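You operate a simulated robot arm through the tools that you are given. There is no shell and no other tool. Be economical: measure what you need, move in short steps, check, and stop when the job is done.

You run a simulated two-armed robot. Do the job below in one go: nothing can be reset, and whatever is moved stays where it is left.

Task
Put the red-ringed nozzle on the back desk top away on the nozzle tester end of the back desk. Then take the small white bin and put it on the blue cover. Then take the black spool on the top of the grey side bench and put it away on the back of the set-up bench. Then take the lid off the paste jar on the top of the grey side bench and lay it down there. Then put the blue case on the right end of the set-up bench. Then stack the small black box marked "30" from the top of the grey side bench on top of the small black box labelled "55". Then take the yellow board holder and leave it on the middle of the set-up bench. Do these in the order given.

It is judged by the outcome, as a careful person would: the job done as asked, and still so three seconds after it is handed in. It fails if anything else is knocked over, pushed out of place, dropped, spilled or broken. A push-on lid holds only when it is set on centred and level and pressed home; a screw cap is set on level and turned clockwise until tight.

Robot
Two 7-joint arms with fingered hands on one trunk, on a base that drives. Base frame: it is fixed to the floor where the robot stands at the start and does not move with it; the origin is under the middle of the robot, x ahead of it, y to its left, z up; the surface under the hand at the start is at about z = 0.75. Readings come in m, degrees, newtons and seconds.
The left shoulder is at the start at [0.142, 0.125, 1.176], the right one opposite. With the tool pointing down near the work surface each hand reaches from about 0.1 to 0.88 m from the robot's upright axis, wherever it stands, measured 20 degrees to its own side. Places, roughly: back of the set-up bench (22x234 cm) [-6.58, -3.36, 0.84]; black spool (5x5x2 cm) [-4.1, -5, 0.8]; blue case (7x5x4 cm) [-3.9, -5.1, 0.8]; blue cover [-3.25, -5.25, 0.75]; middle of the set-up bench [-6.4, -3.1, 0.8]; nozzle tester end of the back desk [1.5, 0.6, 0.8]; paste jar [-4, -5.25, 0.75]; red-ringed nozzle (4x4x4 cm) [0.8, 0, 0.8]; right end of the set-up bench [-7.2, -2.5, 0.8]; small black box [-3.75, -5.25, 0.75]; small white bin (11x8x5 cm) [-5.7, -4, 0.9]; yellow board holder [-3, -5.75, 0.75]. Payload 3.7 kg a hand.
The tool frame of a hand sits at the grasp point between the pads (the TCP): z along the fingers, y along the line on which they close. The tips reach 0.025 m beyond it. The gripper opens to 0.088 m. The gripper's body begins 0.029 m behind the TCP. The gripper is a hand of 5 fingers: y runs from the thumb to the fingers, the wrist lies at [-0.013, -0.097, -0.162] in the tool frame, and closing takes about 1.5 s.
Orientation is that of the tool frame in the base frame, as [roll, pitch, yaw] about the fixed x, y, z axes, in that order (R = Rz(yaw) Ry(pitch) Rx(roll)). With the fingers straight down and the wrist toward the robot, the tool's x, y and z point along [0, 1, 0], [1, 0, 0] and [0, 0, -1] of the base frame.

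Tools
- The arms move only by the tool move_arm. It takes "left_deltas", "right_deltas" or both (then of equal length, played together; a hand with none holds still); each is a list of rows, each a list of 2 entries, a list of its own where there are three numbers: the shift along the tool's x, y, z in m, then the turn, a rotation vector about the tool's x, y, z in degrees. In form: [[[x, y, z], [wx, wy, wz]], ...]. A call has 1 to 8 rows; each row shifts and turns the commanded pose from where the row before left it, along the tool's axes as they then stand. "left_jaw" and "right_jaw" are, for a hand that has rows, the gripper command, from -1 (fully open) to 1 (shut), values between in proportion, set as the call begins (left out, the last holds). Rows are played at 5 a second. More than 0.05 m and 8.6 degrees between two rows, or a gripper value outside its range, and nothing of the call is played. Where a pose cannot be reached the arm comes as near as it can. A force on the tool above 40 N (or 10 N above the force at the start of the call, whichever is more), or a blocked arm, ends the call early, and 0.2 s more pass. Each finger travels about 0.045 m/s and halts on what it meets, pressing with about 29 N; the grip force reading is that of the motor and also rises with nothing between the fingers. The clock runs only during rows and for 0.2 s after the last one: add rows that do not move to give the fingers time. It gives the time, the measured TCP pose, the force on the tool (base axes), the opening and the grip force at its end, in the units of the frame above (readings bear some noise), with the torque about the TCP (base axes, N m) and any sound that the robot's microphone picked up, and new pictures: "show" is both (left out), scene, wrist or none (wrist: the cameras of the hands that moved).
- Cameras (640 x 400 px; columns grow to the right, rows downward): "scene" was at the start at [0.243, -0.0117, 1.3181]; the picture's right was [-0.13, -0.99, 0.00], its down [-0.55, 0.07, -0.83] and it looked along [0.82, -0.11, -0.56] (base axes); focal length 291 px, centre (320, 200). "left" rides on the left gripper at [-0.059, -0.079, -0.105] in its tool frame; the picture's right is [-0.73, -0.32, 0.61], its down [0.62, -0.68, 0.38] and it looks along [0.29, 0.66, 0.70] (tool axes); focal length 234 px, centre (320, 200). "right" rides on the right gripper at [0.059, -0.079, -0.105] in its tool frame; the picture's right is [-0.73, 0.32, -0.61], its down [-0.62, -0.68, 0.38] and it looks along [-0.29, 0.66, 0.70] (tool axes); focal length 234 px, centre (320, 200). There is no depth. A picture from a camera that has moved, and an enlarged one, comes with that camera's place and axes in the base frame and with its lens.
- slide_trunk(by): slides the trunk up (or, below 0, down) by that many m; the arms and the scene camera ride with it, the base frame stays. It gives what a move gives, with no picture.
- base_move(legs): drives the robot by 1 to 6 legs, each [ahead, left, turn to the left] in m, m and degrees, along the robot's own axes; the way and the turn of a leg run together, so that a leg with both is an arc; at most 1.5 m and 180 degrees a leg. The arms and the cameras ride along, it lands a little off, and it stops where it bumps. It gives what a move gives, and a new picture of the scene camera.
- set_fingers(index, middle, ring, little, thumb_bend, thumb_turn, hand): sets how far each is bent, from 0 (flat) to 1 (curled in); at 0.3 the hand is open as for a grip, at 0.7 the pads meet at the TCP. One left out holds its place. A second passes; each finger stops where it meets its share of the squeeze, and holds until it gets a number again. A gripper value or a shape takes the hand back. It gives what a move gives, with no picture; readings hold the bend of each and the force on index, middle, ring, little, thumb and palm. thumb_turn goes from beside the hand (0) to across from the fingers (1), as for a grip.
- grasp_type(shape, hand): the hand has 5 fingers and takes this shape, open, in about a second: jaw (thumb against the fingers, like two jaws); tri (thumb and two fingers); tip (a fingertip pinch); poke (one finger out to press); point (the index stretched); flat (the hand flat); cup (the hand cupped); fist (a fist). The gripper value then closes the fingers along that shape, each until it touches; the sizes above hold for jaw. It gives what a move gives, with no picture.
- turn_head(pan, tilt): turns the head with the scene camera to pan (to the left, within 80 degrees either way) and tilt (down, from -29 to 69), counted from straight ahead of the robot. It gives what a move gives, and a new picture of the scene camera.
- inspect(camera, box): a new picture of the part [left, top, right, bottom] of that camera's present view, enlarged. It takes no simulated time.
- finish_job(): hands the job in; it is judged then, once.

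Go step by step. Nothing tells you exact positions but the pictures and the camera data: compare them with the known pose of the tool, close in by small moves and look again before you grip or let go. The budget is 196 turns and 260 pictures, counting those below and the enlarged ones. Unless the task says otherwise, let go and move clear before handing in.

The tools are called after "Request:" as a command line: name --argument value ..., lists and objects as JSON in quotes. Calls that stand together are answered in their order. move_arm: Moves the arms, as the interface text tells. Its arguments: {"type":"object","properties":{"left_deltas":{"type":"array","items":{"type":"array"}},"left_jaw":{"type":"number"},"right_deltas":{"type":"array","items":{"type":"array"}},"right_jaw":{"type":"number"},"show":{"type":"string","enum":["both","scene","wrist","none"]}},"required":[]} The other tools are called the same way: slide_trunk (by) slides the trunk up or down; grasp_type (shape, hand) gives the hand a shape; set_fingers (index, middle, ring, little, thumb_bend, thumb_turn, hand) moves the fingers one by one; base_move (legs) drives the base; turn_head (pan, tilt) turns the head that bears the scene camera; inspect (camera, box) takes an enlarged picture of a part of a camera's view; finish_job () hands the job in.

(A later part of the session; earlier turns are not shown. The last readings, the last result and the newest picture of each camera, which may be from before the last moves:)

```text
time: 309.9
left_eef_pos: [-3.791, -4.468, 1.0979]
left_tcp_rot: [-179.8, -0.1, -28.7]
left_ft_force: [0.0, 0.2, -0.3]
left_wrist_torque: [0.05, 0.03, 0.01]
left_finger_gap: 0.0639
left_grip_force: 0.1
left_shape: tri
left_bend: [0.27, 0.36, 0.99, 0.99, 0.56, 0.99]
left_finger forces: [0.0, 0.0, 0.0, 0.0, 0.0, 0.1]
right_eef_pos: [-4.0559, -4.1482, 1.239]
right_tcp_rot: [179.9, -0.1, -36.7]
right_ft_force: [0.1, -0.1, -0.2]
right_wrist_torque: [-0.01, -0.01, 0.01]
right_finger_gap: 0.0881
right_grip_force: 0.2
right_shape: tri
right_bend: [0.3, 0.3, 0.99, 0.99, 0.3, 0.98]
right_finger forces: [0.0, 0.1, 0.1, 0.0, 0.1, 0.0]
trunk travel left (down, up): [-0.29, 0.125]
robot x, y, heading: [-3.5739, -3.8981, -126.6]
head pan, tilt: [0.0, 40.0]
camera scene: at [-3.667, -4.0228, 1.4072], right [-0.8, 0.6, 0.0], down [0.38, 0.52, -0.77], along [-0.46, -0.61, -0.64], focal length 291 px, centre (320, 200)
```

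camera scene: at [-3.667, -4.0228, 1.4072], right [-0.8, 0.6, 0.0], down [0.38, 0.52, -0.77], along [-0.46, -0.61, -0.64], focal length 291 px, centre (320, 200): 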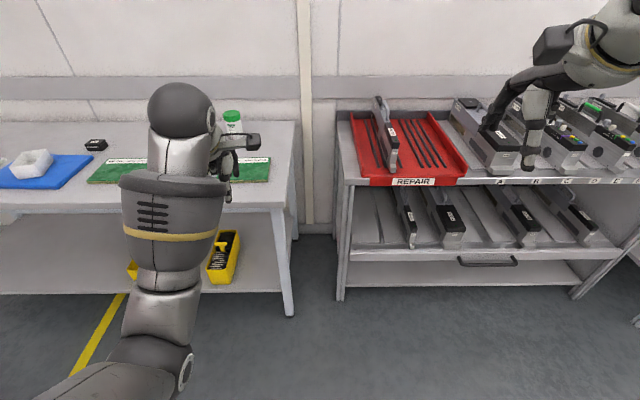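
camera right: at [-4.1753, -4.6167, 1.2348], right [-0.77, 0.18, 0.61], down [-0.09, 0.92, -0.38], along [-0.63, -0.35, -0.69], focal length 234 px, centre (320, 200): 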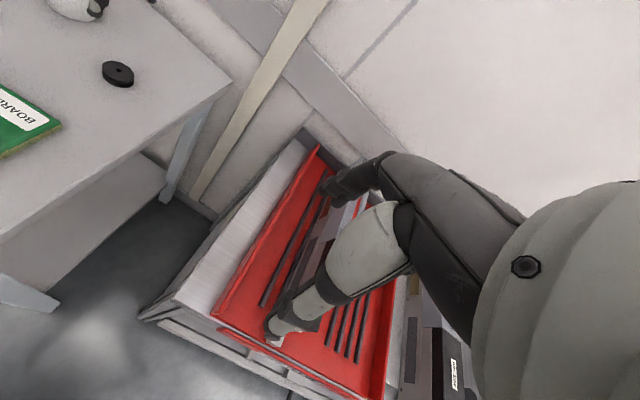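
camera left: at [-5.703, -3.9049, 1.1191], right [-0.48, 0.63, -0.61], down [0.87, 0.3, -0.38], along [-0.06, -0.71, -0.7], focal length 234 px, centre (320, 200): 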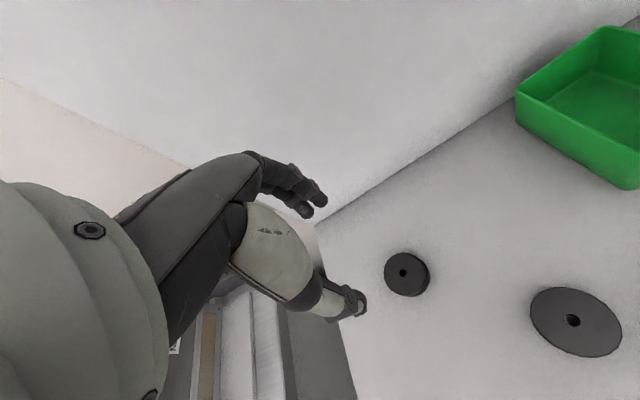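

Spool done. Now I bring the paste jar straight ahead of me so both hands can reach it.

Request:
base_move --legs '[[0, 0.36, -0.3], [0.42, 0, 0]]'

Request:
inspect --camera "scene" --box '[200, 80, 440, 230]'

```text
time: 315.8
left_eef_pos: [-3.7554, -5.0173, 1.0972]
left_tcp_rot: [-179.9, -0.1, -28.7]
left_ft_force: [-0.7, -0.3, -1.2]
left_wrist_torque: [0.0, 0.01, -0.02]
left_finger_gap: 0.0636
left_grip_force: 0.0
left_shape: tri
left_bend: [0.27, 0.36, 0.99, 0.99, 0.56, 0.99]
left_finger forces: [0.0, 0.0, 0.0, 0.1, 0.0, 0.0]
right_eef_pos: [-4.0212, -4.6972, 1.2396]
right_tcp_rot: [180.0, 0.0, -36.7]
right_ft_force: [-0.9, 0.2, 0.4]
right_wrist_torque: [-0.02, -0.01, -0.01]
right_finger_gap: 0.0877
right_grip_force: 0.1
right_shape: tri
right_bend: [0.3, 0.3, 0.99, 0.99, 0.3, 0.98]
right_finger forces: [0.1, 0.1, 0.1, 0.0, 0.0, 0.1]
trunk travel left (down, up): [-0.29, 0.125]
robot x, y, heading: [-3.5364, -4.4492, -126.6]
head pan, tilt: [0.0, 40.0]
camera scene: at [-3.632, -4.5725, 1.4072], right [-0.8, 0.6, 0.0], down [0.38, 0.52, -0.77], along [-0.46, -0.61, -0.64], focal length 291 px, centre (320, 200)
```

scene: 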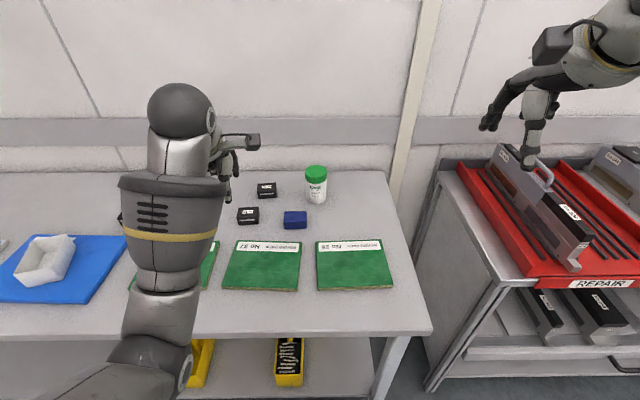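

```text
2.67 times, centred on (320, 155) of scene
camera zoom: at [-3.632, -4.5725, 1.4072], right [-0.8, 0.6, 0.0], down [0.38, 0.52, -0.77], along [-0.46, -0.61, -0.64], focal length 777 px, centre (320, 320)
```

zoom: 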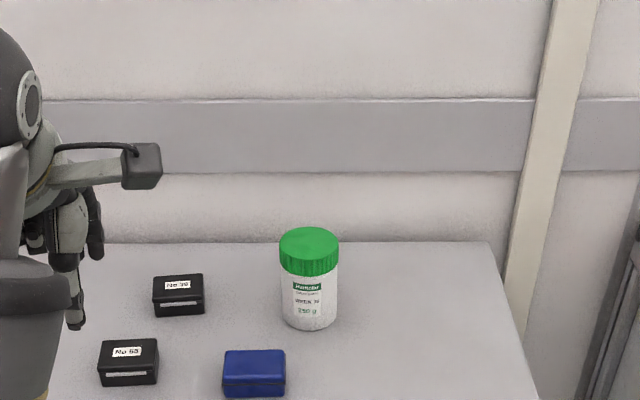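

The lid is about 7 cm wide, its top near z = 0.888, at about [-4.06, -5.175]. I stand a little closer and bring the left hand above it, wide open.

Request:
base_move --legs '[[0.07, -0.12, -0.2]]'

Request:
move_arm --left_deltas '[[[-0.01, 0.037, 0], [0, 0, 0]], [[-0.01, 0.037, 0], [0, 0, 0]], [[-0.01, 0.037, 0], [0, 0, 0]], [[-0.01, 0.037, 0], [0, 0, 0]], [[-0.011, 0.037, 0.015], [0, 0, 0]], [[-0.01, 0.038, 0.02], [0, 0, 0]], [[0, 0, 0.03], [0, 0, 0]]]' --left_jaw -1

```text
time: 317.5
left_eef_pos: [-3.8982, -4.9991, 1.0969]
left_tcp_rot: [-179.8, -0.1, -29.1]
left_ft_force: [0.3, 0.4, -0.9]
left_wrist_torque: [-0.03, 0.02, 0.02]
left_finger_gap: 0.0636
left_grip_force: 0.1
left_shape: tri
left_bend: [0.27, 0.36, 0.99, 0.99, 0.56, 0.99]
left_finger forces: [0.1, 0.0, 0.0, 0.0, 0.0, 0.0]
right_eef_pos: [-4.1628, -4.6772, 1.2388]
right_tcp_rot: [180.0, -0.1, -37.1]
right_ft_force: [-0.7, 0.0, -0.3]
right_wrist_torque: [-0.01, -0.01, -0.01]
right_finger_gap: 0.0878
right_grip_force: 0.0
right_shape: tri
right_bend: [0.3, 0.3, 0.99, 0.99, 0.3, 0.98]
right_finger forces: [0.1, 0.0, 0.0, 0.1, 0.0, 0.0]
trunk travel left (down, up): [-0.29, 0.125]
robot x, y, heading: [-3.6783, -4.4312, -127.1]
head pan, tilt: [0.0, 40.0]
camera scene: at [-3.7712, -4.5552, 1.4073], right [-0.8, 0.6, 0.0], down [0.39, 0.51, -0.77], along [-0.46, -0.61, -0.64], focal length 291 px, centre (320, 200)
```

scene: 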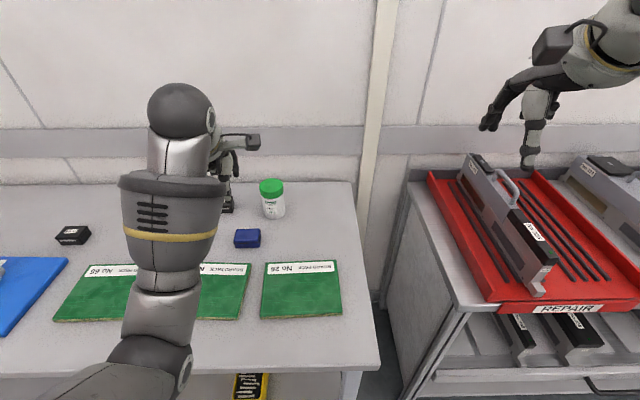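

```text
time: 319.1
left_eef_pos: [-4.0535, -5.1596, 1.0296]
left_tcp_rot: [-179.9, -0.1, -29.1]
left_ft_force: [-0.3, 0.3, -0.7]
left_wrist_torque: [0.02, -0.03, -0.01]
left_finger_gap: 0.0877
left_grip_force: 0.1
left_shape: tri
left_bend: [0.3, 0.3, 0.99, 0.99, 0.3, 0.98]
left_finger forces: [0.0, 0.0, 0.0, 0.0, 0.0, 0.1]
left hand out of reach, approached as far as the arm can: row 6
right_eef_pos: [-4.1624, -4.6767, 1.2371]
right_tcp_rot: [179.9, 0.0, -37.1]
right_ft_force: [-0.1, 0.3, 0.1]
right_wrist_torque: [-0.04, 0.01, -0.01]
right_finger_gap: 0.0876
right_grip_force: 0.2
right_shape: tri
right_bend: [0.3, 0.3, 0.99, 0.99, 0.3, 0.98]
right_finger forces: [0.0, 0.1, 0.0, 0.1, 0.0, 0.0]
trunk travel left (down, up): [-0.29, 0.125]
robot x, y, heading: [-3.6764, -4.43, -127.2]
head pan, tilt: [0.0, 40.0]
camera scene: at [-3.7708, -4.5562, 1.4071], right [-0.8, 0.6, 0.0], down [0.39, 0.51, -0.77], along [-0.46, -0.61, -0.64], focal length 291 px, centre (320, 200)
camera left: at [-4.067, -5.062, 1.1358], right [-0.48, 0.64, -0.61], down [0.88, 0.29, -0.38], along [-0.07, -0.71, -0.7], focal length 234 px, centre (320, 200)
```

scene: 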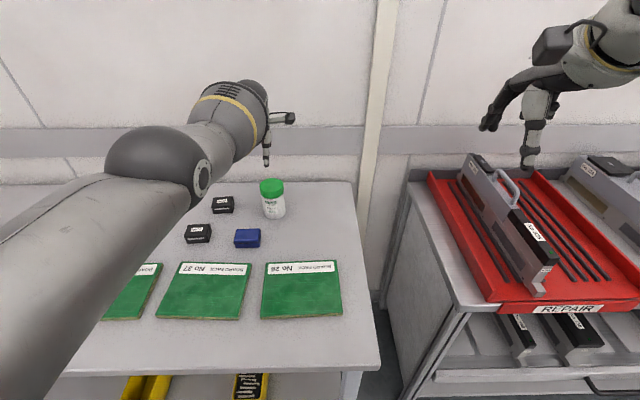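
left: 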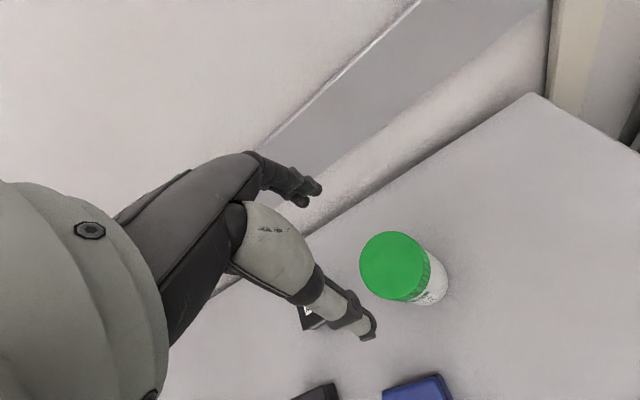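

The lid is centred near [-4.060, -5.166]. I lower the trunk 6 cm for reach and line up.

Request:
slide_trunk --by -0.06

Request:
move_arm --left_deltas '[[[0, 0.005, 0.0], [0, 0, 0]], [[0, 0, 0], [0, 0, 0]]]' --show "wrist"

```text
time: 320.1
left_eef_pos: [-4.0541, -5.1587, 0.9751]
left_tcp_rot: [179.9, -0.1, -29.1]
left_ft_force: [0.4, 0.0, 0.8]
left_wrist_torque: [-0.05, 0.0, -0.01]
left_finger_gap: 0.0878
left_grip_force: 0.0
left_shape: tri
left_bend: [0.3, 0.3, 0.99, 0.99, 0.3, 0.98]
left_finger forces: [0.0, 0.1, 0.1, 0.0, 0.1, 0.1]
right_eef_pos: [-4.1618, -4.675, 1.1792]
right_tcp_rot: [179.7, -0.1, -37.1]
right_ft_force: [-0.5, -0.1, 0.9]
right_wrist_torque: [-0.05, 0.03, 0.0]
right_finger_gap: 0.0878
right_grip_force: 0.1
right_shape: tri
right_bend: [0.3, 0.3, 0.99, 0.99, 0.3, 0.98]
right_finger forces: [0.0, 0.1, 0.1, 0.0, 0.0, 0.0]
trunk travel left (down, up): [-0.23, 0.185]
robot x, y, heading: [-3.6778, -4.4281, -127.0]
head pan, tilt: [0.0, 40.0]
```

```text
time: 320.7
left_eef_pos: [-4.057, -5.1645, 0.9714]
left_tcp_rot: [-179.8, -0.1, -29.1]
left_ft_force: [0.4, -0.6, 0.8]
left_wrist_torque: [-0.01, 0.0, 0.03]
left_finger_gap: 0.0876
left_grip_force: 0.0
left_shape: tri
left_bend: [0.3, 0.3, 0.99, 0.99, 0.3, 0.98]
left_finger forces: [0.0, 0.0, 0.0, 0.0, 0.0, 0.0]
right_eef_pos: [-4.1614, -4.676, 1.179]
right_tcp_rot: [179.9, -0.1, -37.1]
right_ft_force: [-0.9, 0.3, -0.4]
right_wrist_torque: [0.0, -0.01, -0.01]
right_finger_gap: 0.088
right_grip_force: 0.1
right_shape: tri
right_bend: [0.3, 0.3, 0.99, 0.99, 0.3, 0.98]
right_finger forces: [0.0, 0.0, 0.0, 0.0, 0.1, 0.0]
trunk travel left (down, up): [-0.23, 0.185]
robot x, y, heading: [-3.6751, -4.4275, -127.3]
head pan, tilt: [0.0, 40.0]
camera left: at [-4.0706, -5.0671, 1.0767], right [-0.48, 0.64, -0.61], down [0.88, 0.29, -0.38], along [-0.06, -0.71, -0.7], focal length 234 px, centre (320, 200)
```

left: 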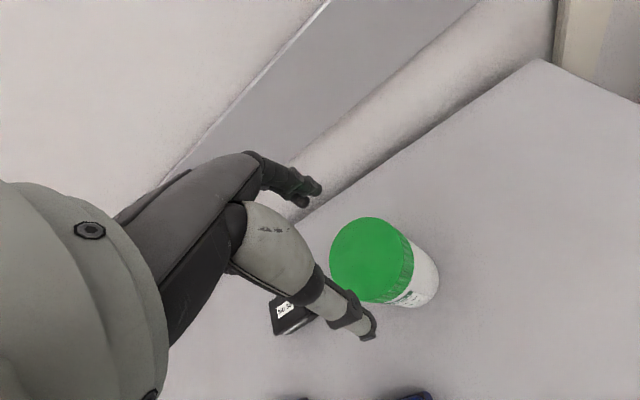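

Request:
move_arm --left_deltas '[[[0, 0.005, 0.025], [0, 0, 0]], [[0, 0, 0.025], [0, 0, 0]]]'

```text
time: 321.3
left_eef_pos: [-4.0593, -5.1676, 0.9211]
left_tcp_rot: [-179.8, -0.1, -29.1]
left_ft_force: [-0.7, -0.1, -0.4]
left_wrist_torque: [0.03, 0.0, -0.03]
left_finger_gap: 0.0879
left_grip_force: 0.1
left_shape: tri
left_bend: [0.3, 0.3, 0.99, 0.99, 0.3, 0.98]
left_finger forces: [0.0, 0.1, 0.0, 0.1, 0.0, 0.0]
right_eef_pos: [-4.1615, -4.6766, 1.1786]
right_tcp_rot: [179.9, -0.1, -37.1]
right_ft_force: [-0.2, 0.6, 0.0]
right_wrist_torque: [-0.01, -0.03, 0.01]
right_finger_gap: 0.0877
right_grip_force: 0.1
right_shape: tri
right_bend: [0.3, 0.3, 0.99, 0.99, 0.3, 0.98]
right_finger forces: [0.1, 0.0, 0.1, 0.0, 0.0, 0.1]
trunk travel left (down, up): [-0.23, 0.185]
robot x, y, heading: [-3.6773, -4.4297, -127.0]
head pan, tilt: [0.0, 40.0]
camera scene: at [-3.8007, -4.5952, 1.3453], right [-0.8, 0.6, 0.0], down [0.39, 0.51, -0.77], along [-0.46, -0.61, -0.64], focal length 291 px, centre (320, 200)
camera left: at [-4.0731, -5.0715, 1.0262], right [-0.48, 0.64, -0.61], down [0.88, 0.29, -0.38], along [-0.06, -0.71, -0.7], focal length 234 px, centre (320, 200)
```

scene: 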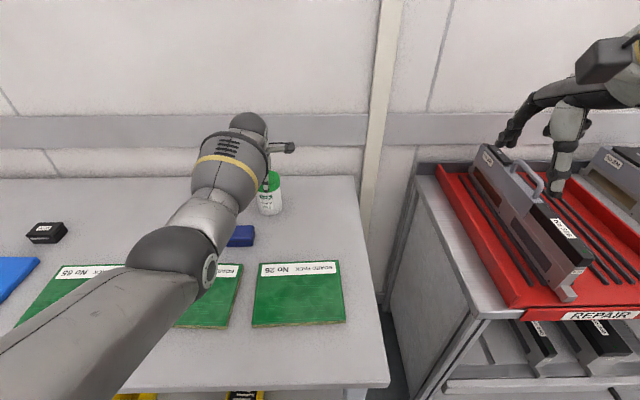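
left: 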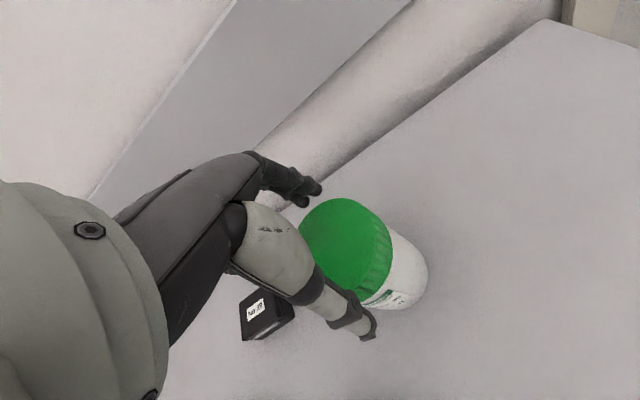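

Thumb and fingers straddle the lid. I lower onto it and close gently.

Request:
move_arm --left_deltas '[[[0, 0, 0.014], [0, 0, 0]], [[0, 0, 0.012], [0, 0, 0]]]' --show "none"

Request:
move_arm --left_deltas '[[[0, 0, 0], [0, 0, 0]], [[0, 0, 0], [0, 0, 0]], [[0, 0, 0], [0, 0, 0]], [[0, 0, 0], [0, 0, 0]], [[0, 0, 0], [0, 0, 0]]]' --left_jaw 1

```text
time: 321.9
left_eef_pos: [-4.0596, -5.1685, 0.8991]
left_tcp_rot: [179.9, -0.1, -29.0]
left_ft_force: [0.2, -0.5, 5.1]
left_wrist_torque: [-0.16, -0.07, 0.03]
left_finger_gap: 0.088
left_grip_force: 0.1
left_shape: tri
left_bend: [0.3, 0.3, 0.99, 0.99, 0.3, 0.98]
left_finger forces: [0.2, 0.1, 4.9, 0.0, 0.2, 0.1]
right_eef_pos: [-4.16, -4.6761, 1.1796]
right_tcp_rot: [179.8, 0.0, -37.1]
right_ft_force: [0.7, -0.2, -0.2]
right_wrist_torque: [-0.01, -0.04, -0.01]
right_finger_gap: 0.0878
right_grip_force: 0.0
right_shape: tri
right_bend: [0.3, 0.3, 0.99, 0.99, 0.3, 0.98]
right_finger forces: [0.0, 0.0, 0.0, 0.0, 0.1, 0.0]
trunk travel left (down, up): [-0.23, 0.185]
robot x, y, heading: [-3.6763, -4.4299, -127.2]
head pan, tilt: [0.0, 40.0]
```

```text
time: 323.1
left_eef_pos: [-4.0589, -5.1666, 0.8998]
left_tcp_rot: [180.0, -0.1, -29.1]
left_ft_force: [0.9, -2.1, 11.2]
left_wrist_torque: [-0.54, -0.17, 0.01]
left_finger_gap: 0.0658
left_grip_force: 28.7
left_shape: tri
left_bend: [0.27, 0.39, 0.99, 1.0, 0.42, 0.98]
left_finger forces: [20.1, 16.5, 15.7, 0.1, 38.6, 0.0]
right_eef_pos: [-4.1598, -4.6752, 1.1794]
right_tcp_rot: [179.8, 0.0, -37.1]
right_ft_force: [-0.3, -0.2, 0.4]
right_wrist_torque: [0.0, -0.01, 0.01]
right_finger_gap: 0.0877
right_grip_force: 0.0
right_shape: tri
right_bend: [0.3, 0.3, 0.99, 0.99, 0.3, 0.98]
right_finger forces: [0.0, 0.1, 0.0, 0.0, 0.1, 0.1]
trunk travel left (down, up): [-0.23, 0.185]
robot x, y, heading: [-3.6772, -4.4289, -127.0]
head pan, tilt: [0.0, 40.0]
camera scene: at [-3.7997, -4.5936, 1.3457], right [-0.8, 0.6, 0.0], down [0.39, 0.51, -0.77], along [-0.46, -0.61, -0.64], focal length 291 px, centre (320, 200)
camera left: at [-4.072, -5.0705, 1.0034], right [-0.48, 0.63, -0.61], down [0.88, 0.29, -0.38], along [-0.07, -0.72, -0.7], focal length 234 px, centre (320, 200)
```

scene: 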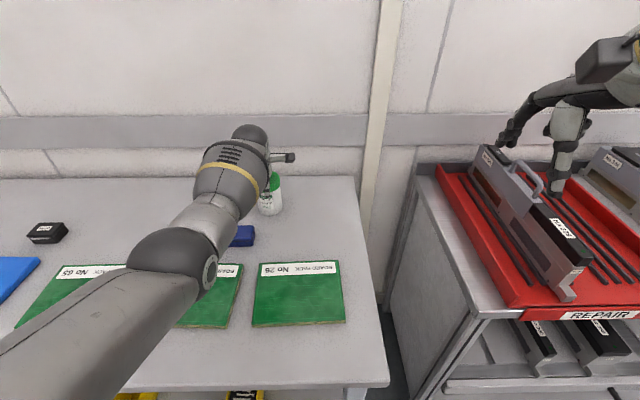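
left: 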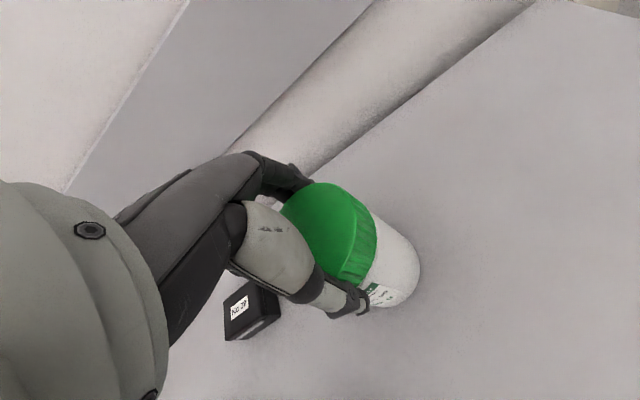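

The lid is gripped. I turn it counter-clockwise (seen from above) by about 24° and see whether the jar body turns with it.

Request:
move_arm --left_deltas '[[[0, 0, 0], [0, 0, -8]], [[0, 0, 0], [0, 0, -8]], [[0, 0, 0], [0, 0, -8]]]'

Request:
inspect --camera "scene" --box '[200, 130, 360, 230]'

```text
time: 323.9
left_eef_pos: [-4.0588, -5.1672, 0.8986]
left_tcp_rot: [179.9, -0.1, -5.0]
left_ft_force: [-1.9, -4.7, 14.6]
left_wrist_torque: [-0.54, -0.38, -0.17]
left_finger_gap: 0.0661
left_grip_force: 29.5
left_shape: tri
left_bend: [0.26, 0.39, 0.99, 1.0, 0.43, 0.99]
left_finger forces: [20.5, 17.0, 18.9, 0.1, 37.0, 0.1]
right_eef_pos: [-4.1614, -4.6753, 1.1786]
right_tcp_rot: [179.8, 0.1, -37.0]
right_ft_force: [0.2, 0.8, -0.4]
right_wrist_torque: [0.02, -0.03, 0.01]
right_finger_gap: 0.0878
right_grip_force: 0.2
right_shape: tri
right_bend: [0.3, 0.3, 0.99, 0.99, 0.3, 0.98]
right_finger forces: [0.0, 0.1, 0.1, 0.0, 0.0, 0.0]
trunk travel left (down, up): [-0.23, 0.185]
robot x, y, heading: [-3.6796, -4.4284, -127.2]
head pan, tilt: [0.0, 40.0]
camera scene: at [-3.8, -4.5936, 1.3457], right [-0.8, 0.6, 0.0], down [0.39, 0.51, -0.77], along [-0.46, -0.61, -0.64], focal length 291 px, centre (320, 200)
camera left: at [-4.1113, -5.0841, 1.0032], right [-0.69, 0.38, -0.61], down [0.68, 0.62, -0.38], along [0.23, -0.68, -0.69], focal length 234 px, centre (320, 200)
```

scene: 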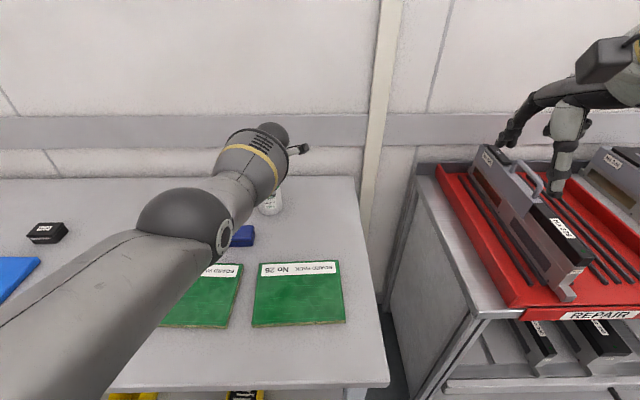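
left: 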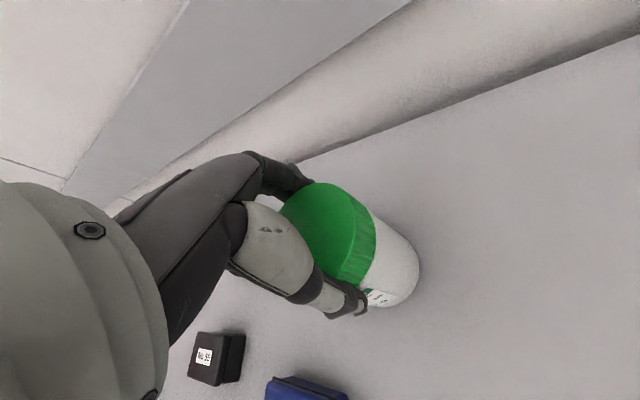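

```text
4.00 times, centred on (280, 180) of scene
camera zoom: at [-3.8, -4.5936, 1.3457], right [-0.8, 0.6, 0.0], down [0.39, 0.51, -0.77], along [-0.46, -0.61, -0.64], focal length 1166 px, centre (480, 280)
```

zoom: 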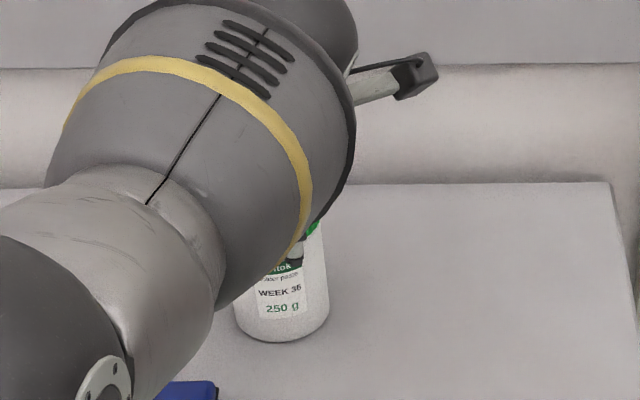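

The jar's label seems to have stayed facing me while the lid turned. I turn another 32° and compare.

Request:
move_arm --left_deltas '[[[0, 0, 0], [0, 0, -8]], [[0, 0, 0], [0, 0, -8]], [[0, 0, 0], [0, 0, -8]], [[0, 0, 0], [0, 0, -8]]]' --show "wrist"

Request:
inspect --camera "scene" --box '[200, 130, 360, 230]'

```text
time: 324.9
left_eef_pos: [-4.0276, -5.1418, 0.8997]
left_tcp_rot: [-179.7, -0.5, 27.1]
left_ft_force: [-1.3, -1.4, 1.6]
left_wrist_torque: [-0.09, -0.08, -0.05]
left_finger_gap: 0.0657
left_grip_force: 28.6
left_shape: tri
left_bend: [0.26, 0.39, 0.99, 1.0, 0.44, 0.98]
left_finger forces: [19.6, 16.3, 2.5, 0.1, 36.7, 0.1]
left hand out of reach, approached as far as the arm can: row 1, 2, 3, 4
right_eef_pos: [-4.1615, -4.6773, 1.1776]
right_tcp_rot: [179.9, 0.0, -37.1]
right_ft_force: [0.3, -0.6, -0.8]
right_wrist_torque: [-0.01, -0.02, 0.01]
right_finger_gap: 0.0877
right_grip_force: 0.2
right_shape: tri
right_bend: [0.3, 0.3, 0.99, 0.99, 0.3, 0.98]
right_finger forces: [0.0, 0.0, 0.0, 0.0, 0.0, 0.0]
trunk travel left (down, up): [-0.23, 0.185]
robot x, y, heading: [-3.6801, -4.4315, -127.2]
head pan, tilt: [0.0, 40.0]
camera left: at [-4.117, -5.0992, 1.0038], right [-0.79, -0.04, -0.61], down [0.25, 0.89, -0.38], along [0.56, -0.45, -0.7], focal length 234 px, centre (320, 200)
```

left: 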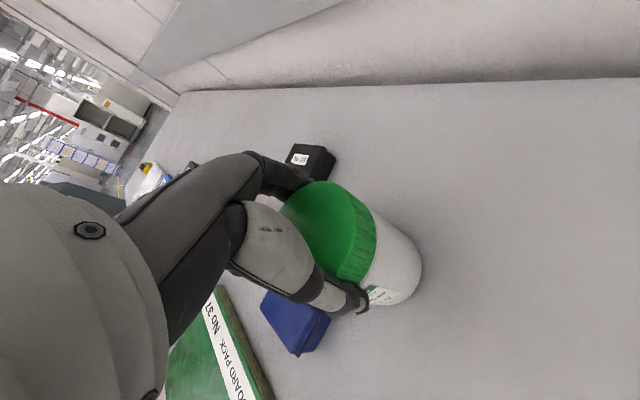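

```text
4.00 times, centred on (280, 180) of scene
camera zoom: at [-3.8009, -4.595, 1.345], right [-0.8, 0.6, 0.0], down [0.39, 0.51, -0.77], along [-0.46, -0.61, -0.64], focal length 1166 px, centre (480, 280)
```

zoom: 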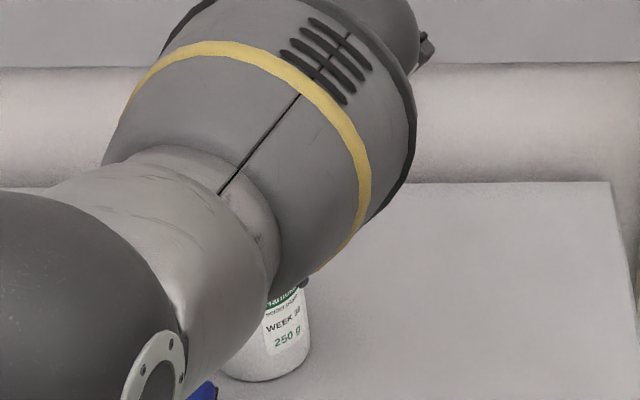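

The wrist ran out of reach and the jar slid about 4 cm with the lid, so the body must be held. I turn the hand back, which brings the jar back to its place, then lift the jar by its lid so that the right hand can take the body in the air.

Request:
move_arm --left_deltas '[[[0, 0, -0.004], [0, 0, 8]], [[0, 0, -0.004], [0, 0, 8]], [[0, 0, -0.004], [0, 0, 8]], [[0, 0, -0.004], [0, 0, 8]], [[0, 0, -0.03], [0, 0, 8]], [[0, 0, -0.04], [0, 0, 8]], [[0, 0, -0.04], [0, 0, 8]]]'

```text
time: 326.5
left_eef_pos: [-4.0305, -5.1455, 1.0276]
left_tcp_rot: [-179.8, 0.0, -29.3]
left_ft_force: [0.4, -1.1, -2.6]
left_wrist_torque: [0.0, 0.03, 0.01]
left_finger_gap: 0.0654
left_grip_force: 28.6
left_shape: tri
left_bend: [0.26, 0.39, 0.99, 1.0, 0.44, 0.98]
left_finger forces: [19.9, 17.1, 1.0, 0.0, 36.1, 0.0]
right_eef_pos: [-4.1604, -4.6763, 1.1799]
right_tcp_rot: [179.9, 0.0, -37.0]
right_ft_force: [-0.2, 0.1, -0.1]
right_wrist_torque: [0.02, -0.02, 0.01]
right_finger_gap: 0.0875
right_grip_force: 0.0
right_shape: tri
right_bend: [0.3, 0.3, 0.99, 0.99, 0.3, 0.98]
right_finger forces: [0.0, 0.0, 0.1, 0.0, 0.0, 0.0]
trunk travel left (down, up): [-0.23, 0.185]
robot x, y, heading: [-3.6779, -4.4297, -127.3]
head pan, tilt: [0.0, 40.0]
camera scene: at [-3.8002, -4.5949, 1.3454], right [-0.8, 0.6, 0.0], down [0.39, 0.51, -0.77], along [-0.46, -0.61, -0.64], focal length 291 px, centre (320, 200)
camera left: at [-4.0436, -5.0484, 1.1325], right [-0.47, 0.64, -0.61], down [0.88, 0.29, -0.38], along [-0.07, -0.71, -0.7], focal length 234 px, centre (320, 200)
```

scene: 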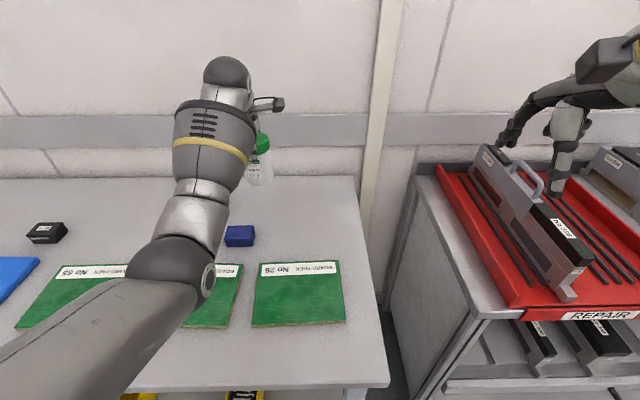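
left: 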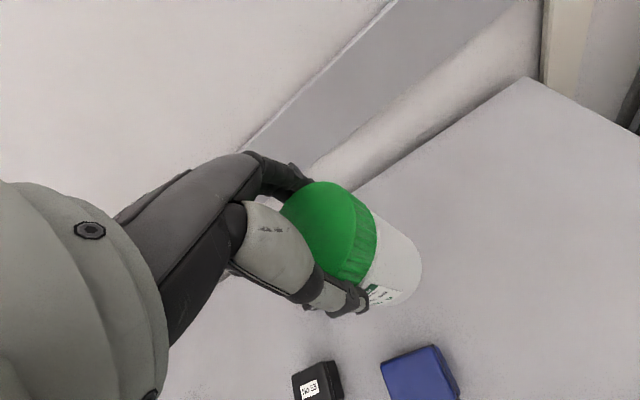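

The jar hangs from its lid (about 2.6 N), so it's a screw cap. I bring it closer to my middle and wind the left wrist clockwise to gain turning room.

Request:
move_arm --left_deltas '[[[0, -0.03, -0.03], [0, 0, 0]], [[-0.01, -0.04, -0.02], [0, 0, 0]], [[-0.02, -0.04, -0.02], [0, 0, 0]], [[-0.02, -0.04, 0], [0, 0, 0]], [[-0.025, -0.04, 0], [0, 0, 0]], [[-0.025, -0.03, 0], [0, 0, 8]], [[0, 0, 0], [0, 0, 8]], [[0, 0, 0], [0, 0, 8]]]'

```text
time: 328.3
left_eef_pos: [-4.0166, -4.9117, 1.0845]
left_tcp_rot: [-180.0, 0.0, -53.3]
left_ft_force: [0.0, 0.5, -3.6]
left_wrist_torque: [0.01, -0.02, -0.02]
left_finger_gap: 0.0657
left_grip_force: 29.2
left_shape: tri
left_bend: [0.26, 0.39, 0.99, 1.0, 0.44, 0.98]
left_finger forces: [19.4, 17.4, 1.2, 0.1, 35.2, 0.0]
left hand out of reach, approached as far as the arm can: row 6
right_eef_pos: [-4.1613, -4.6772, 1.1795]
right_tcp_rot: [179.9, 0.0, -37.1]
right_ft_force: [0.7, 1.3, -0.2]
right_wrist_torque: [0.03, 0.0, 0.01]
right_finger_gap: 0.0878
right_grip_force: 0.0
right_shape: tri
right_bend: [0.3, 0.3, 0.99, 0.99, 0.3, 0.98]
right_finger forces: [0.1, 0.0, 0.0, 0.1, 0.1, 0.0]
trunk travel left (down, up): [-0.23, 0.185]
robot x, y, heading: [-3.6764, -4.4325, -126.8]
head pan, tilt: [0.0, 40.0]
camera scene: at [-3.8008, -4.5954, 1.3452], right [-0.8, 0.6, 0.0], down [0.39, 0.51, -0.77], along [-0.46, -0.61, -0.64], focal length 291 px, centre (320, 200)
camera left: at [-3.9894, -4.8171, 1.1896], right [-0.18, 0.77, -0.61], down [0.92, -0.09, -0.38], along [-0.35, -0.63, -0.7], focal length 234 px, centre (320, 200)
```

scene: 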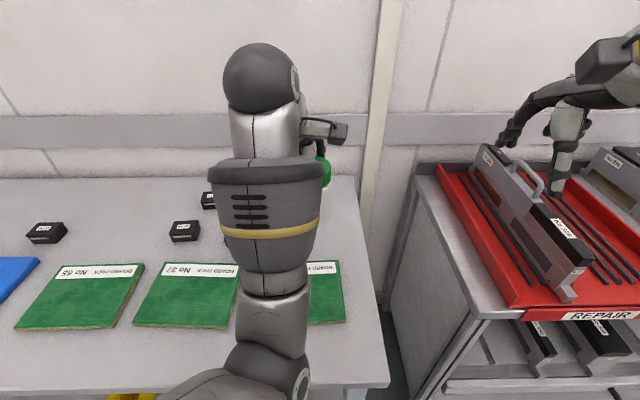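
left: 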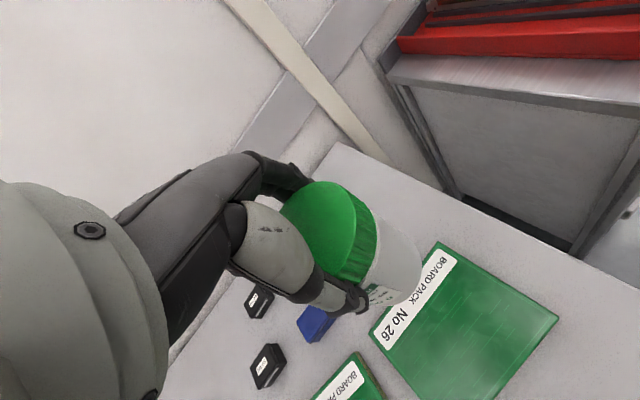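

The jar now hangs in front of me, its body spanning about z = 0.98–1.05. I roll the right hand to point leftward and 20° down for a side grip, and wind the left wrist a bit further.

Request:
move_arm --right_deltas '[[[0, 0, 0], [0, 8.5, 0]], [[0, 0, 0], [0, 8.5, 0]], [[0, 0, 0], [0, 8.5, 0]], [[0, 0, 0], [0, 8.5, 0]], [[0, 0, 0], [0, 8.5, 0]], [[0, 0, 0], [0, 8.5, 0]], [[0, 0, 0], [0, 8.5, 0]], [[0, 0, 0], [0, 8.5, 0]]]' --left_deltas '[[[0, 0, 0], [0, 0, 4.5]], [[0, 0, 0], [0, 0, 4.5]], [[0, 0, 0], [0, 0, 4.5]], [[0, 0, 0], [0, 0, 4.5]], [[0, 0, 0], [0, 0, 4.5]], [[0, 0, 0], [0, 0, 4.5]], [[0, 0, 0], [0, 0, 4.5]], [[0, 0, 0], [0, 0, 4.5]]]'

```text
time: 330.1
left_eef_pos: [-4.0251, -4.9054, 1.0514]
left_tcp_rot: [-179.7, 0.2, -89.1]
left_ft_force: [0.2, -0.4, -3.1]
left_wrist_torque: [0.01, 0.03, 0.0]
left_finger_gap: 0.0656
left_grip_force: 28.8
left_shape: tri
left_bend: [0.26, 0.39, 0.99, 1.0, 0.44, 0.98]
left_finger forces: [19.3, 17.4, 1.0, 0.0, 35.0, 0.1]
left hand out of reach, approached as far as the arm can: row 1, 2, 3, 4, 5
right_eef_pos: [-4.1627, -4.6772, 1.1792]
right_tcp_rot: [179.7, -68.0, -37.0]
right_ft_force: [0.5, -0.1, 0.1]
right_wrist_torque: [-0.03, -0.02, 0.02]
right_finger_gap: 0.0879
right_grip_force: 0.0
right_shape: tri
right_bend: [0.3, 0.3, 0.99, 0.99, 0.3, 0.98]
right_finger forces: [0.1, 0.1, 0.0, 0.1, 0.0, 0.0]
trunk travel left (down, up): [-0.23, 0.185]
robot x, y, heading: [-3.678, -4.4286, -127.1]
head pan, tilt: [0.0, 40.0]
camera scene: at [-3.801, -4.5953, 1.3452], right [-0.8, 0.6, 0.0], down [0.39, 0.51, -0.77], along [-0.46, -0.61, -0.64], focal length 291 px, centre (320, 200)
camera right: at [-4.1745, -4.5679, 1.2724], right [-0.86, 0.25, -0.45], down [0.51, 0.47, -0.72], along [0.03, -0.85, -0.53], focal length 234 px, centre (320, 200)
camera left: at [-3.9481, -4.8464, 1.1559], right [0.31, 0.73, -0.6], down [0.69, -0.61, -0.38], along [-0.65, -0.3, -0.7], focal length 234 px, centre (320, 200)
```

scene: 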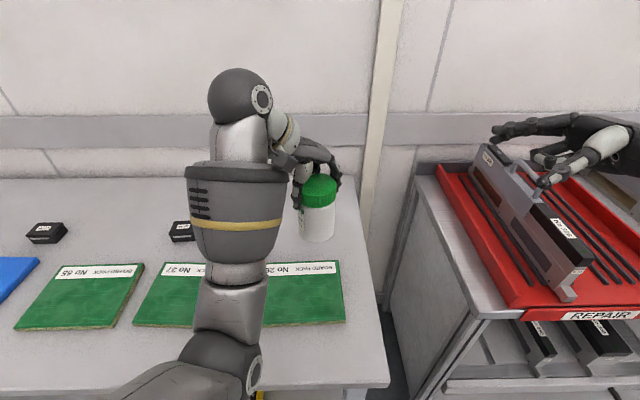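
right: 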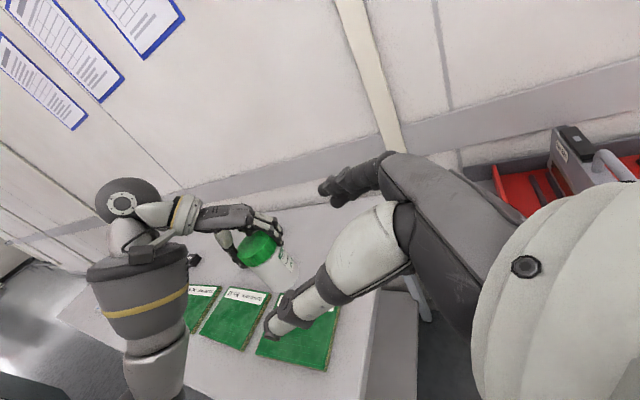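
left: 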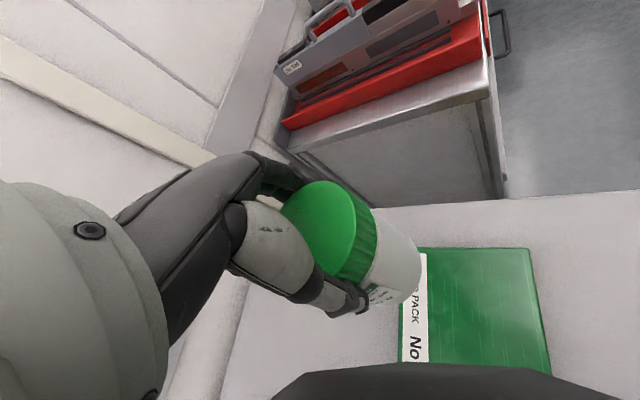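

The right hand now points left beneath the level of the lid. I raise the jar a bit and bring the right hand to a pre-grasp just right of the jar body.

Request:
move_arm --left_deltas '[[[0, 0, -0.018], [0, 0, 0]], [[0, 0, -0.018], [0, 0, 0]], [[0, 0, -0.018], [0, 0, 0]], [[0, 0, -0.018], [0, 0, 0]]]' --right_deltas '[[[-0.005, 0.025, 0.03], [0, 0, 0]], [[-0.005, 0.025, 0.03], [0, 0, 0]], [[-0.005, 0.025, 0.03], [0, 0, 0]], [[-0.005, 0.025, 0.03], [0, 0, 0]]]'

```text
time: 331.1
left_eef_pos: [-4.0249, -4.9075, 1.1217]
left_tcp_rot: [-179.8, 0.3, -89.2]
left_ft_force: [0.6, -0.5, -2.8]
left_wrist_torque: [-0.01, -0.02, 0.04]
left_finger_gap: 0.0656
left_grip_force: 29.3
left_shape: tri
left_bend: [0.26, 0.39, 0.99, 1.0, 0.44, 0.98]
left_finger forces: [19.2, 17.4, 1.2, 0.0, 35.0, 0.1]
right_eef_pos: [-4.1379, -4.8218, 1.116]
right_tcp_rot: [179.7, -68.0, -36.8]
right_ft_force: [-0.6, -0.1, 0.1]
right_wrist_torque: [0.0, 0.01, -0.02]
right_finger_gap: 0.0878
right_grip_force: 0.1
right_shape: tri
right_bend: [0.3, 0.3, 0.99, 0.99, 0.3, 0.98]
right_finger forces: [0.1, 0.0, 0.1, 0.1, 0.1, 0.0]
trunk travel left (down, up): [-0.23, 0.185]
robot x, y, heading: [-3.676, -4.4335, -127.2]
head pan, tilt: [0.0, 40.0]
camera scene: at [-3.8008, -4.5961, 1.3451], right [-0.8, 0.6, 0.0], down [0.39, 0.51, -0.77], along [-0.46, -0.61, -0.64], focal length 291 px, centre (320, 200)
camera right: at [-4.1511, -4.7125, 1.2108], right [-0.86, 0.25, -0.45], down [0.51, 0.47, -0.72], along [0.03, -0.85, -0.53], focal length 234 px, centre (320, 200)
camera left: at [-3.9479, -4.8474, 1.2273], right [0.31, 0.73, -0.6], down [0.69, -0.61, -0.38], along [-0.65, -0.3, -0.7], focal length 234 px, centre (320, 200)
```

scene: 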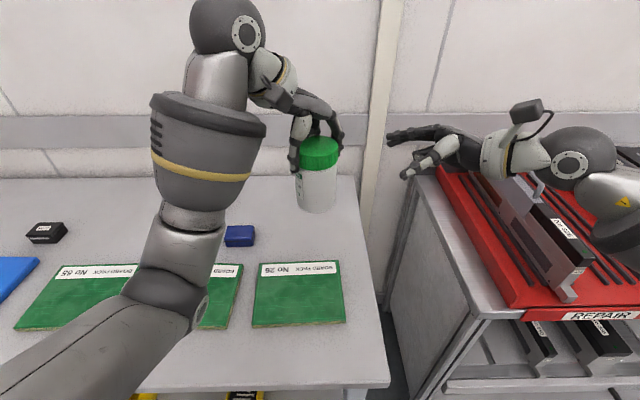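
right: 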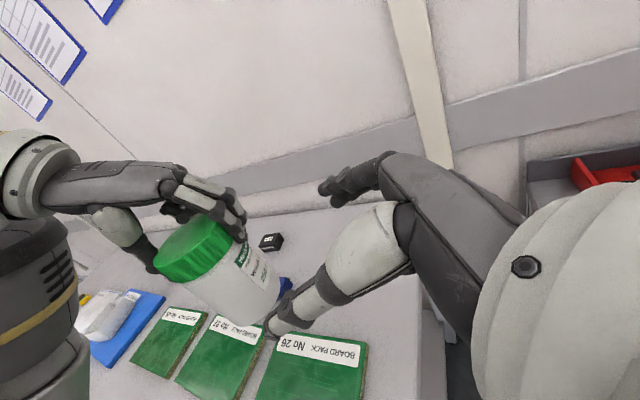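
left: 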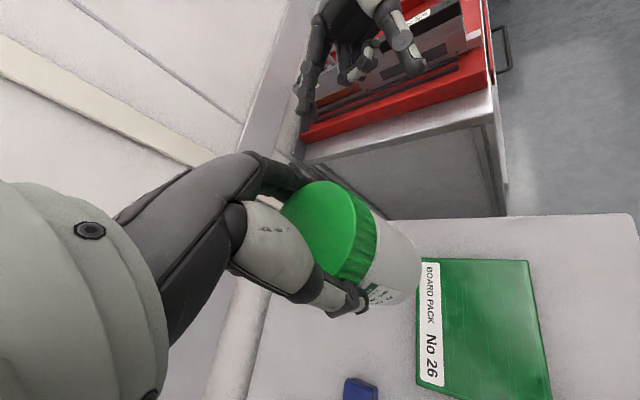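

The jar body is lined up on the right hand's approach line. I advance in two stages.

Request:
move_arm --right_deltas '[[[0, 0, 0.03], [0, 0, 0]], [[0, 0, 0.03], [0, 0, 0]], [[0, 0, 0.025], [0, 0, 0]]]'

```text
time: 331.9
left_eef_pos: [-4.0253, -4.9069, 1.1226]
left_tcp_rot: [-179.9, 0.2, -89.1]
left_ft_force: [-1.6, 0.0, -3.3]
left_wrist_torque: [0.03, 0.0, 0.01]
left_finger_gap: 0.0656
left_grip_force: 29.1
left_shape: tri
left_bend: [0.26, 0.39, 0.99, 1.0, 0.44, 0.98]
left_finger forces: [19.2, 17.4, 1.1, 0.1, 34.9, 0.0]
right_eef_pos: [-4.0758, -4.8682, 1.0837]
right_tcp_rot: [179.8, -67.8, -36.9]
right_ft_force: [-0.5, 0.1, -0.1]
right_wrist_torque: [0.01, -0.01, 0.0]
right_finger_gap: 0.0879
right_grip_force: 0.0
right_shape: tri
right_bend: [0.3, 0.3, 0.99, 0.99, 0.3, 0.98]
right_finger forces: [0.0, 0.1, 0.0, 0.0, 0.1, 0.0]
trunk travel left (down, up): [-0.23, 0.185]
robot x, y, heading: [-3.6796, -4.4318, -127.1]
head pan, tilt: [0.0, 40.0]
camera scene: at [-3.8007, -4.5958, 1.3452], right [-0.8, 0.6, 0.0], down [0.39, 0.51, -0.77], along [-0.46, -0.61, -0.64], focal length 291 px, centre (320, 200)
camera right: at [-4.0889, -4.7597, 1.1779], right [-0.86, 0.25, -0.44], down [0.51, 0.47, -0.72], along [0.03, -0.85, -0.53], focal length 234 px, centre (320, 200)
```

scene: 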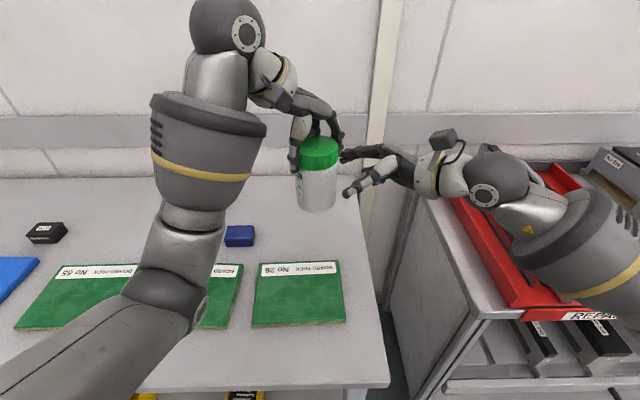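
right: 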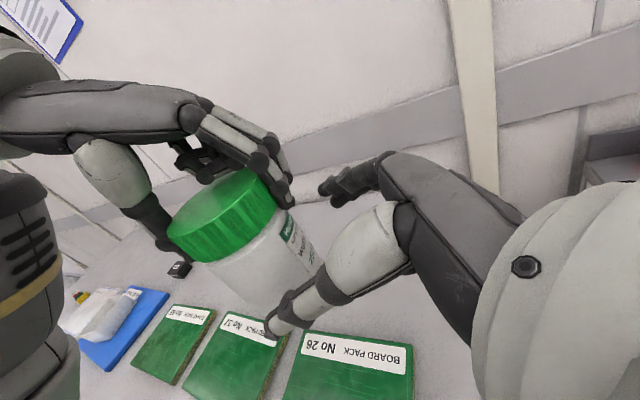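

The left fingers are over the side where the right palm will come, so I turn the left hand (with the jar) back about 40° before closing in.

Request:
move_arm --left_deltas '[[[0, 0, 0], [0, 0, -8]], [[0, 0, 0], [0, 0, -8]], [[0, 0, 0], [0, 0, -8]], [[0, 0, 0], [0, 0, -8]], [[0, 0, 0], [0, 0, -8]]]' --show "none"

Request:
move_arm --right_deltas '[[[0, 0, 0.02], [0, 0, 0]], [[0, 0, 0.015], [0, 0, 0]], [[0, 0, 0.013], [0, 0, 0]]]'

```text
time: 333.1
left_eef_pos: [-4.0247, -4.9071, 1.1227]
left_tcp_rot: [-179.8, 0.0, -49.0]
left_ft_force: [-0.3, 0.3, -2.9]
left_wrist_torque: [-0.01, 0.02, -0.02]
left_finger_gap: 0.066
left_grip_force: 28.8
left_shape: tri
left_bend: [0.26, 0.39, 0.99, 1.0, 0.44, 0.98]
left_finger forces: [19.2, 17.4, 1.2, 0.0, 34.7, 0.0]
right_eef_pos: [-4.0766, -4.868, 1.0845]
right_tcp_rot: [179.6, -68.0, -36.7]
right_ft_force: [-0.3, 0.3, 0.4]
right_wrist_torque: [0.0, 0.01, 0.04]
right_finger_gap: 0.0875
right_grip_force: 0.1
right_shape: tri
right_bend: [0.3, 0.3, 0.99, 0.99, 0.3, 0.98]
right_finger forces: [0.0, 0.0, 0.1, 0.1, 0.0, 0.0]
trunk travel left (down, up): [-0.23, 0.185]
robot x, y, heading: [-3.6771, -4.433, -126.9]
head pan, tilt: [0.0, 40.0]
```

```text
time: 333.9
left_eef_pos: [-4.0251, -4.9081, 1.1238]
left_tcp_rot: [-179.8, 0.0, -49.1]
left_ft_force: [2.0, 0.1, -3.8]
left_wrist_torque: [0.03, 0.0, 0.02]
left_finger_gap: 0.0655
left_grip_force: 29.0
left_shape: tri
left_bend: [0.26, 0.39, 0.99, 1.0, 0.44, 0.98]
left_finger forces: [19.2, 17.4, 1.0, 0.0, 34.9, 0.1]
right_eef_pos: [-4.0412, -4.8946, 1.0664]
right_tcp_rot: [179.7, -68.0, -36.9]
right_ft_force: [-0.1, 0.5, -0.2]
right_wrist_torque: [0.0, -0.01, -0.03]
right_finger_gap: 0.0876
right_grip_force: 0.1
right_shape: tri
right_bend: [0.3, 0.3, 0.99, 0.99, 0.3, 0.98]
right_finger forces: [0.0, 0.1, 0.0, 0.0, 0.0, 0.0]
trunk travel left (down, up): [-0.23, 0.185]
robot x, y, heading: [-3.6748, -4.4283, -127.2]
head pan, tilt: [0.0, 40.0]
camera scene: at [-3.8007, -4.5955, 1.3452], right [-0.8, 0.6, 0.0], down [0.39, 0.51, -0.77], along [-0.46, -0.61, -0.64], focal length 291 px, centre (320, 200)
camera right: at [-4.053, -4.7856, 1.1601], right [-0.86, 0.25, -0.44], down [0.51, 0.47, -0.72], along [0.03, -0.85, -0.53], focal length 234 px, centre (320, 200)
```

scene: 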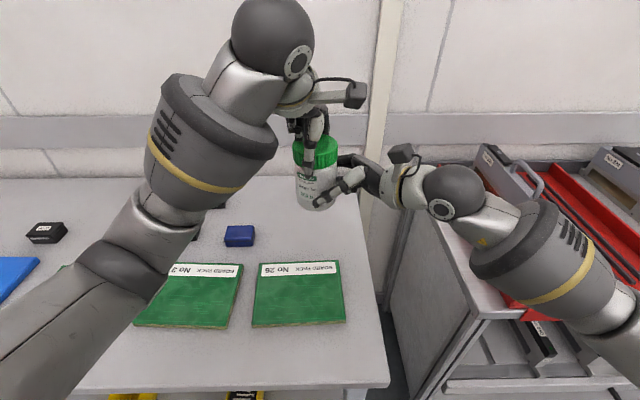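
right: 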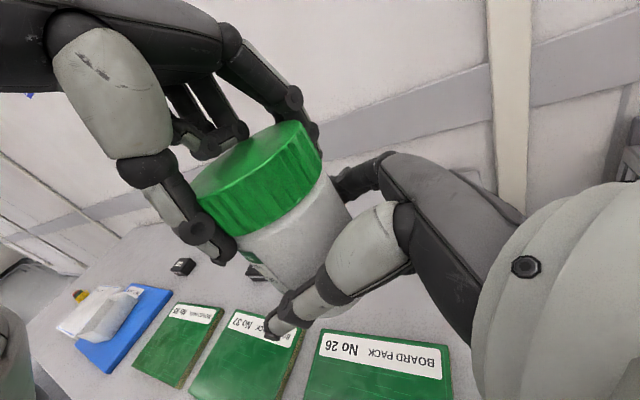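

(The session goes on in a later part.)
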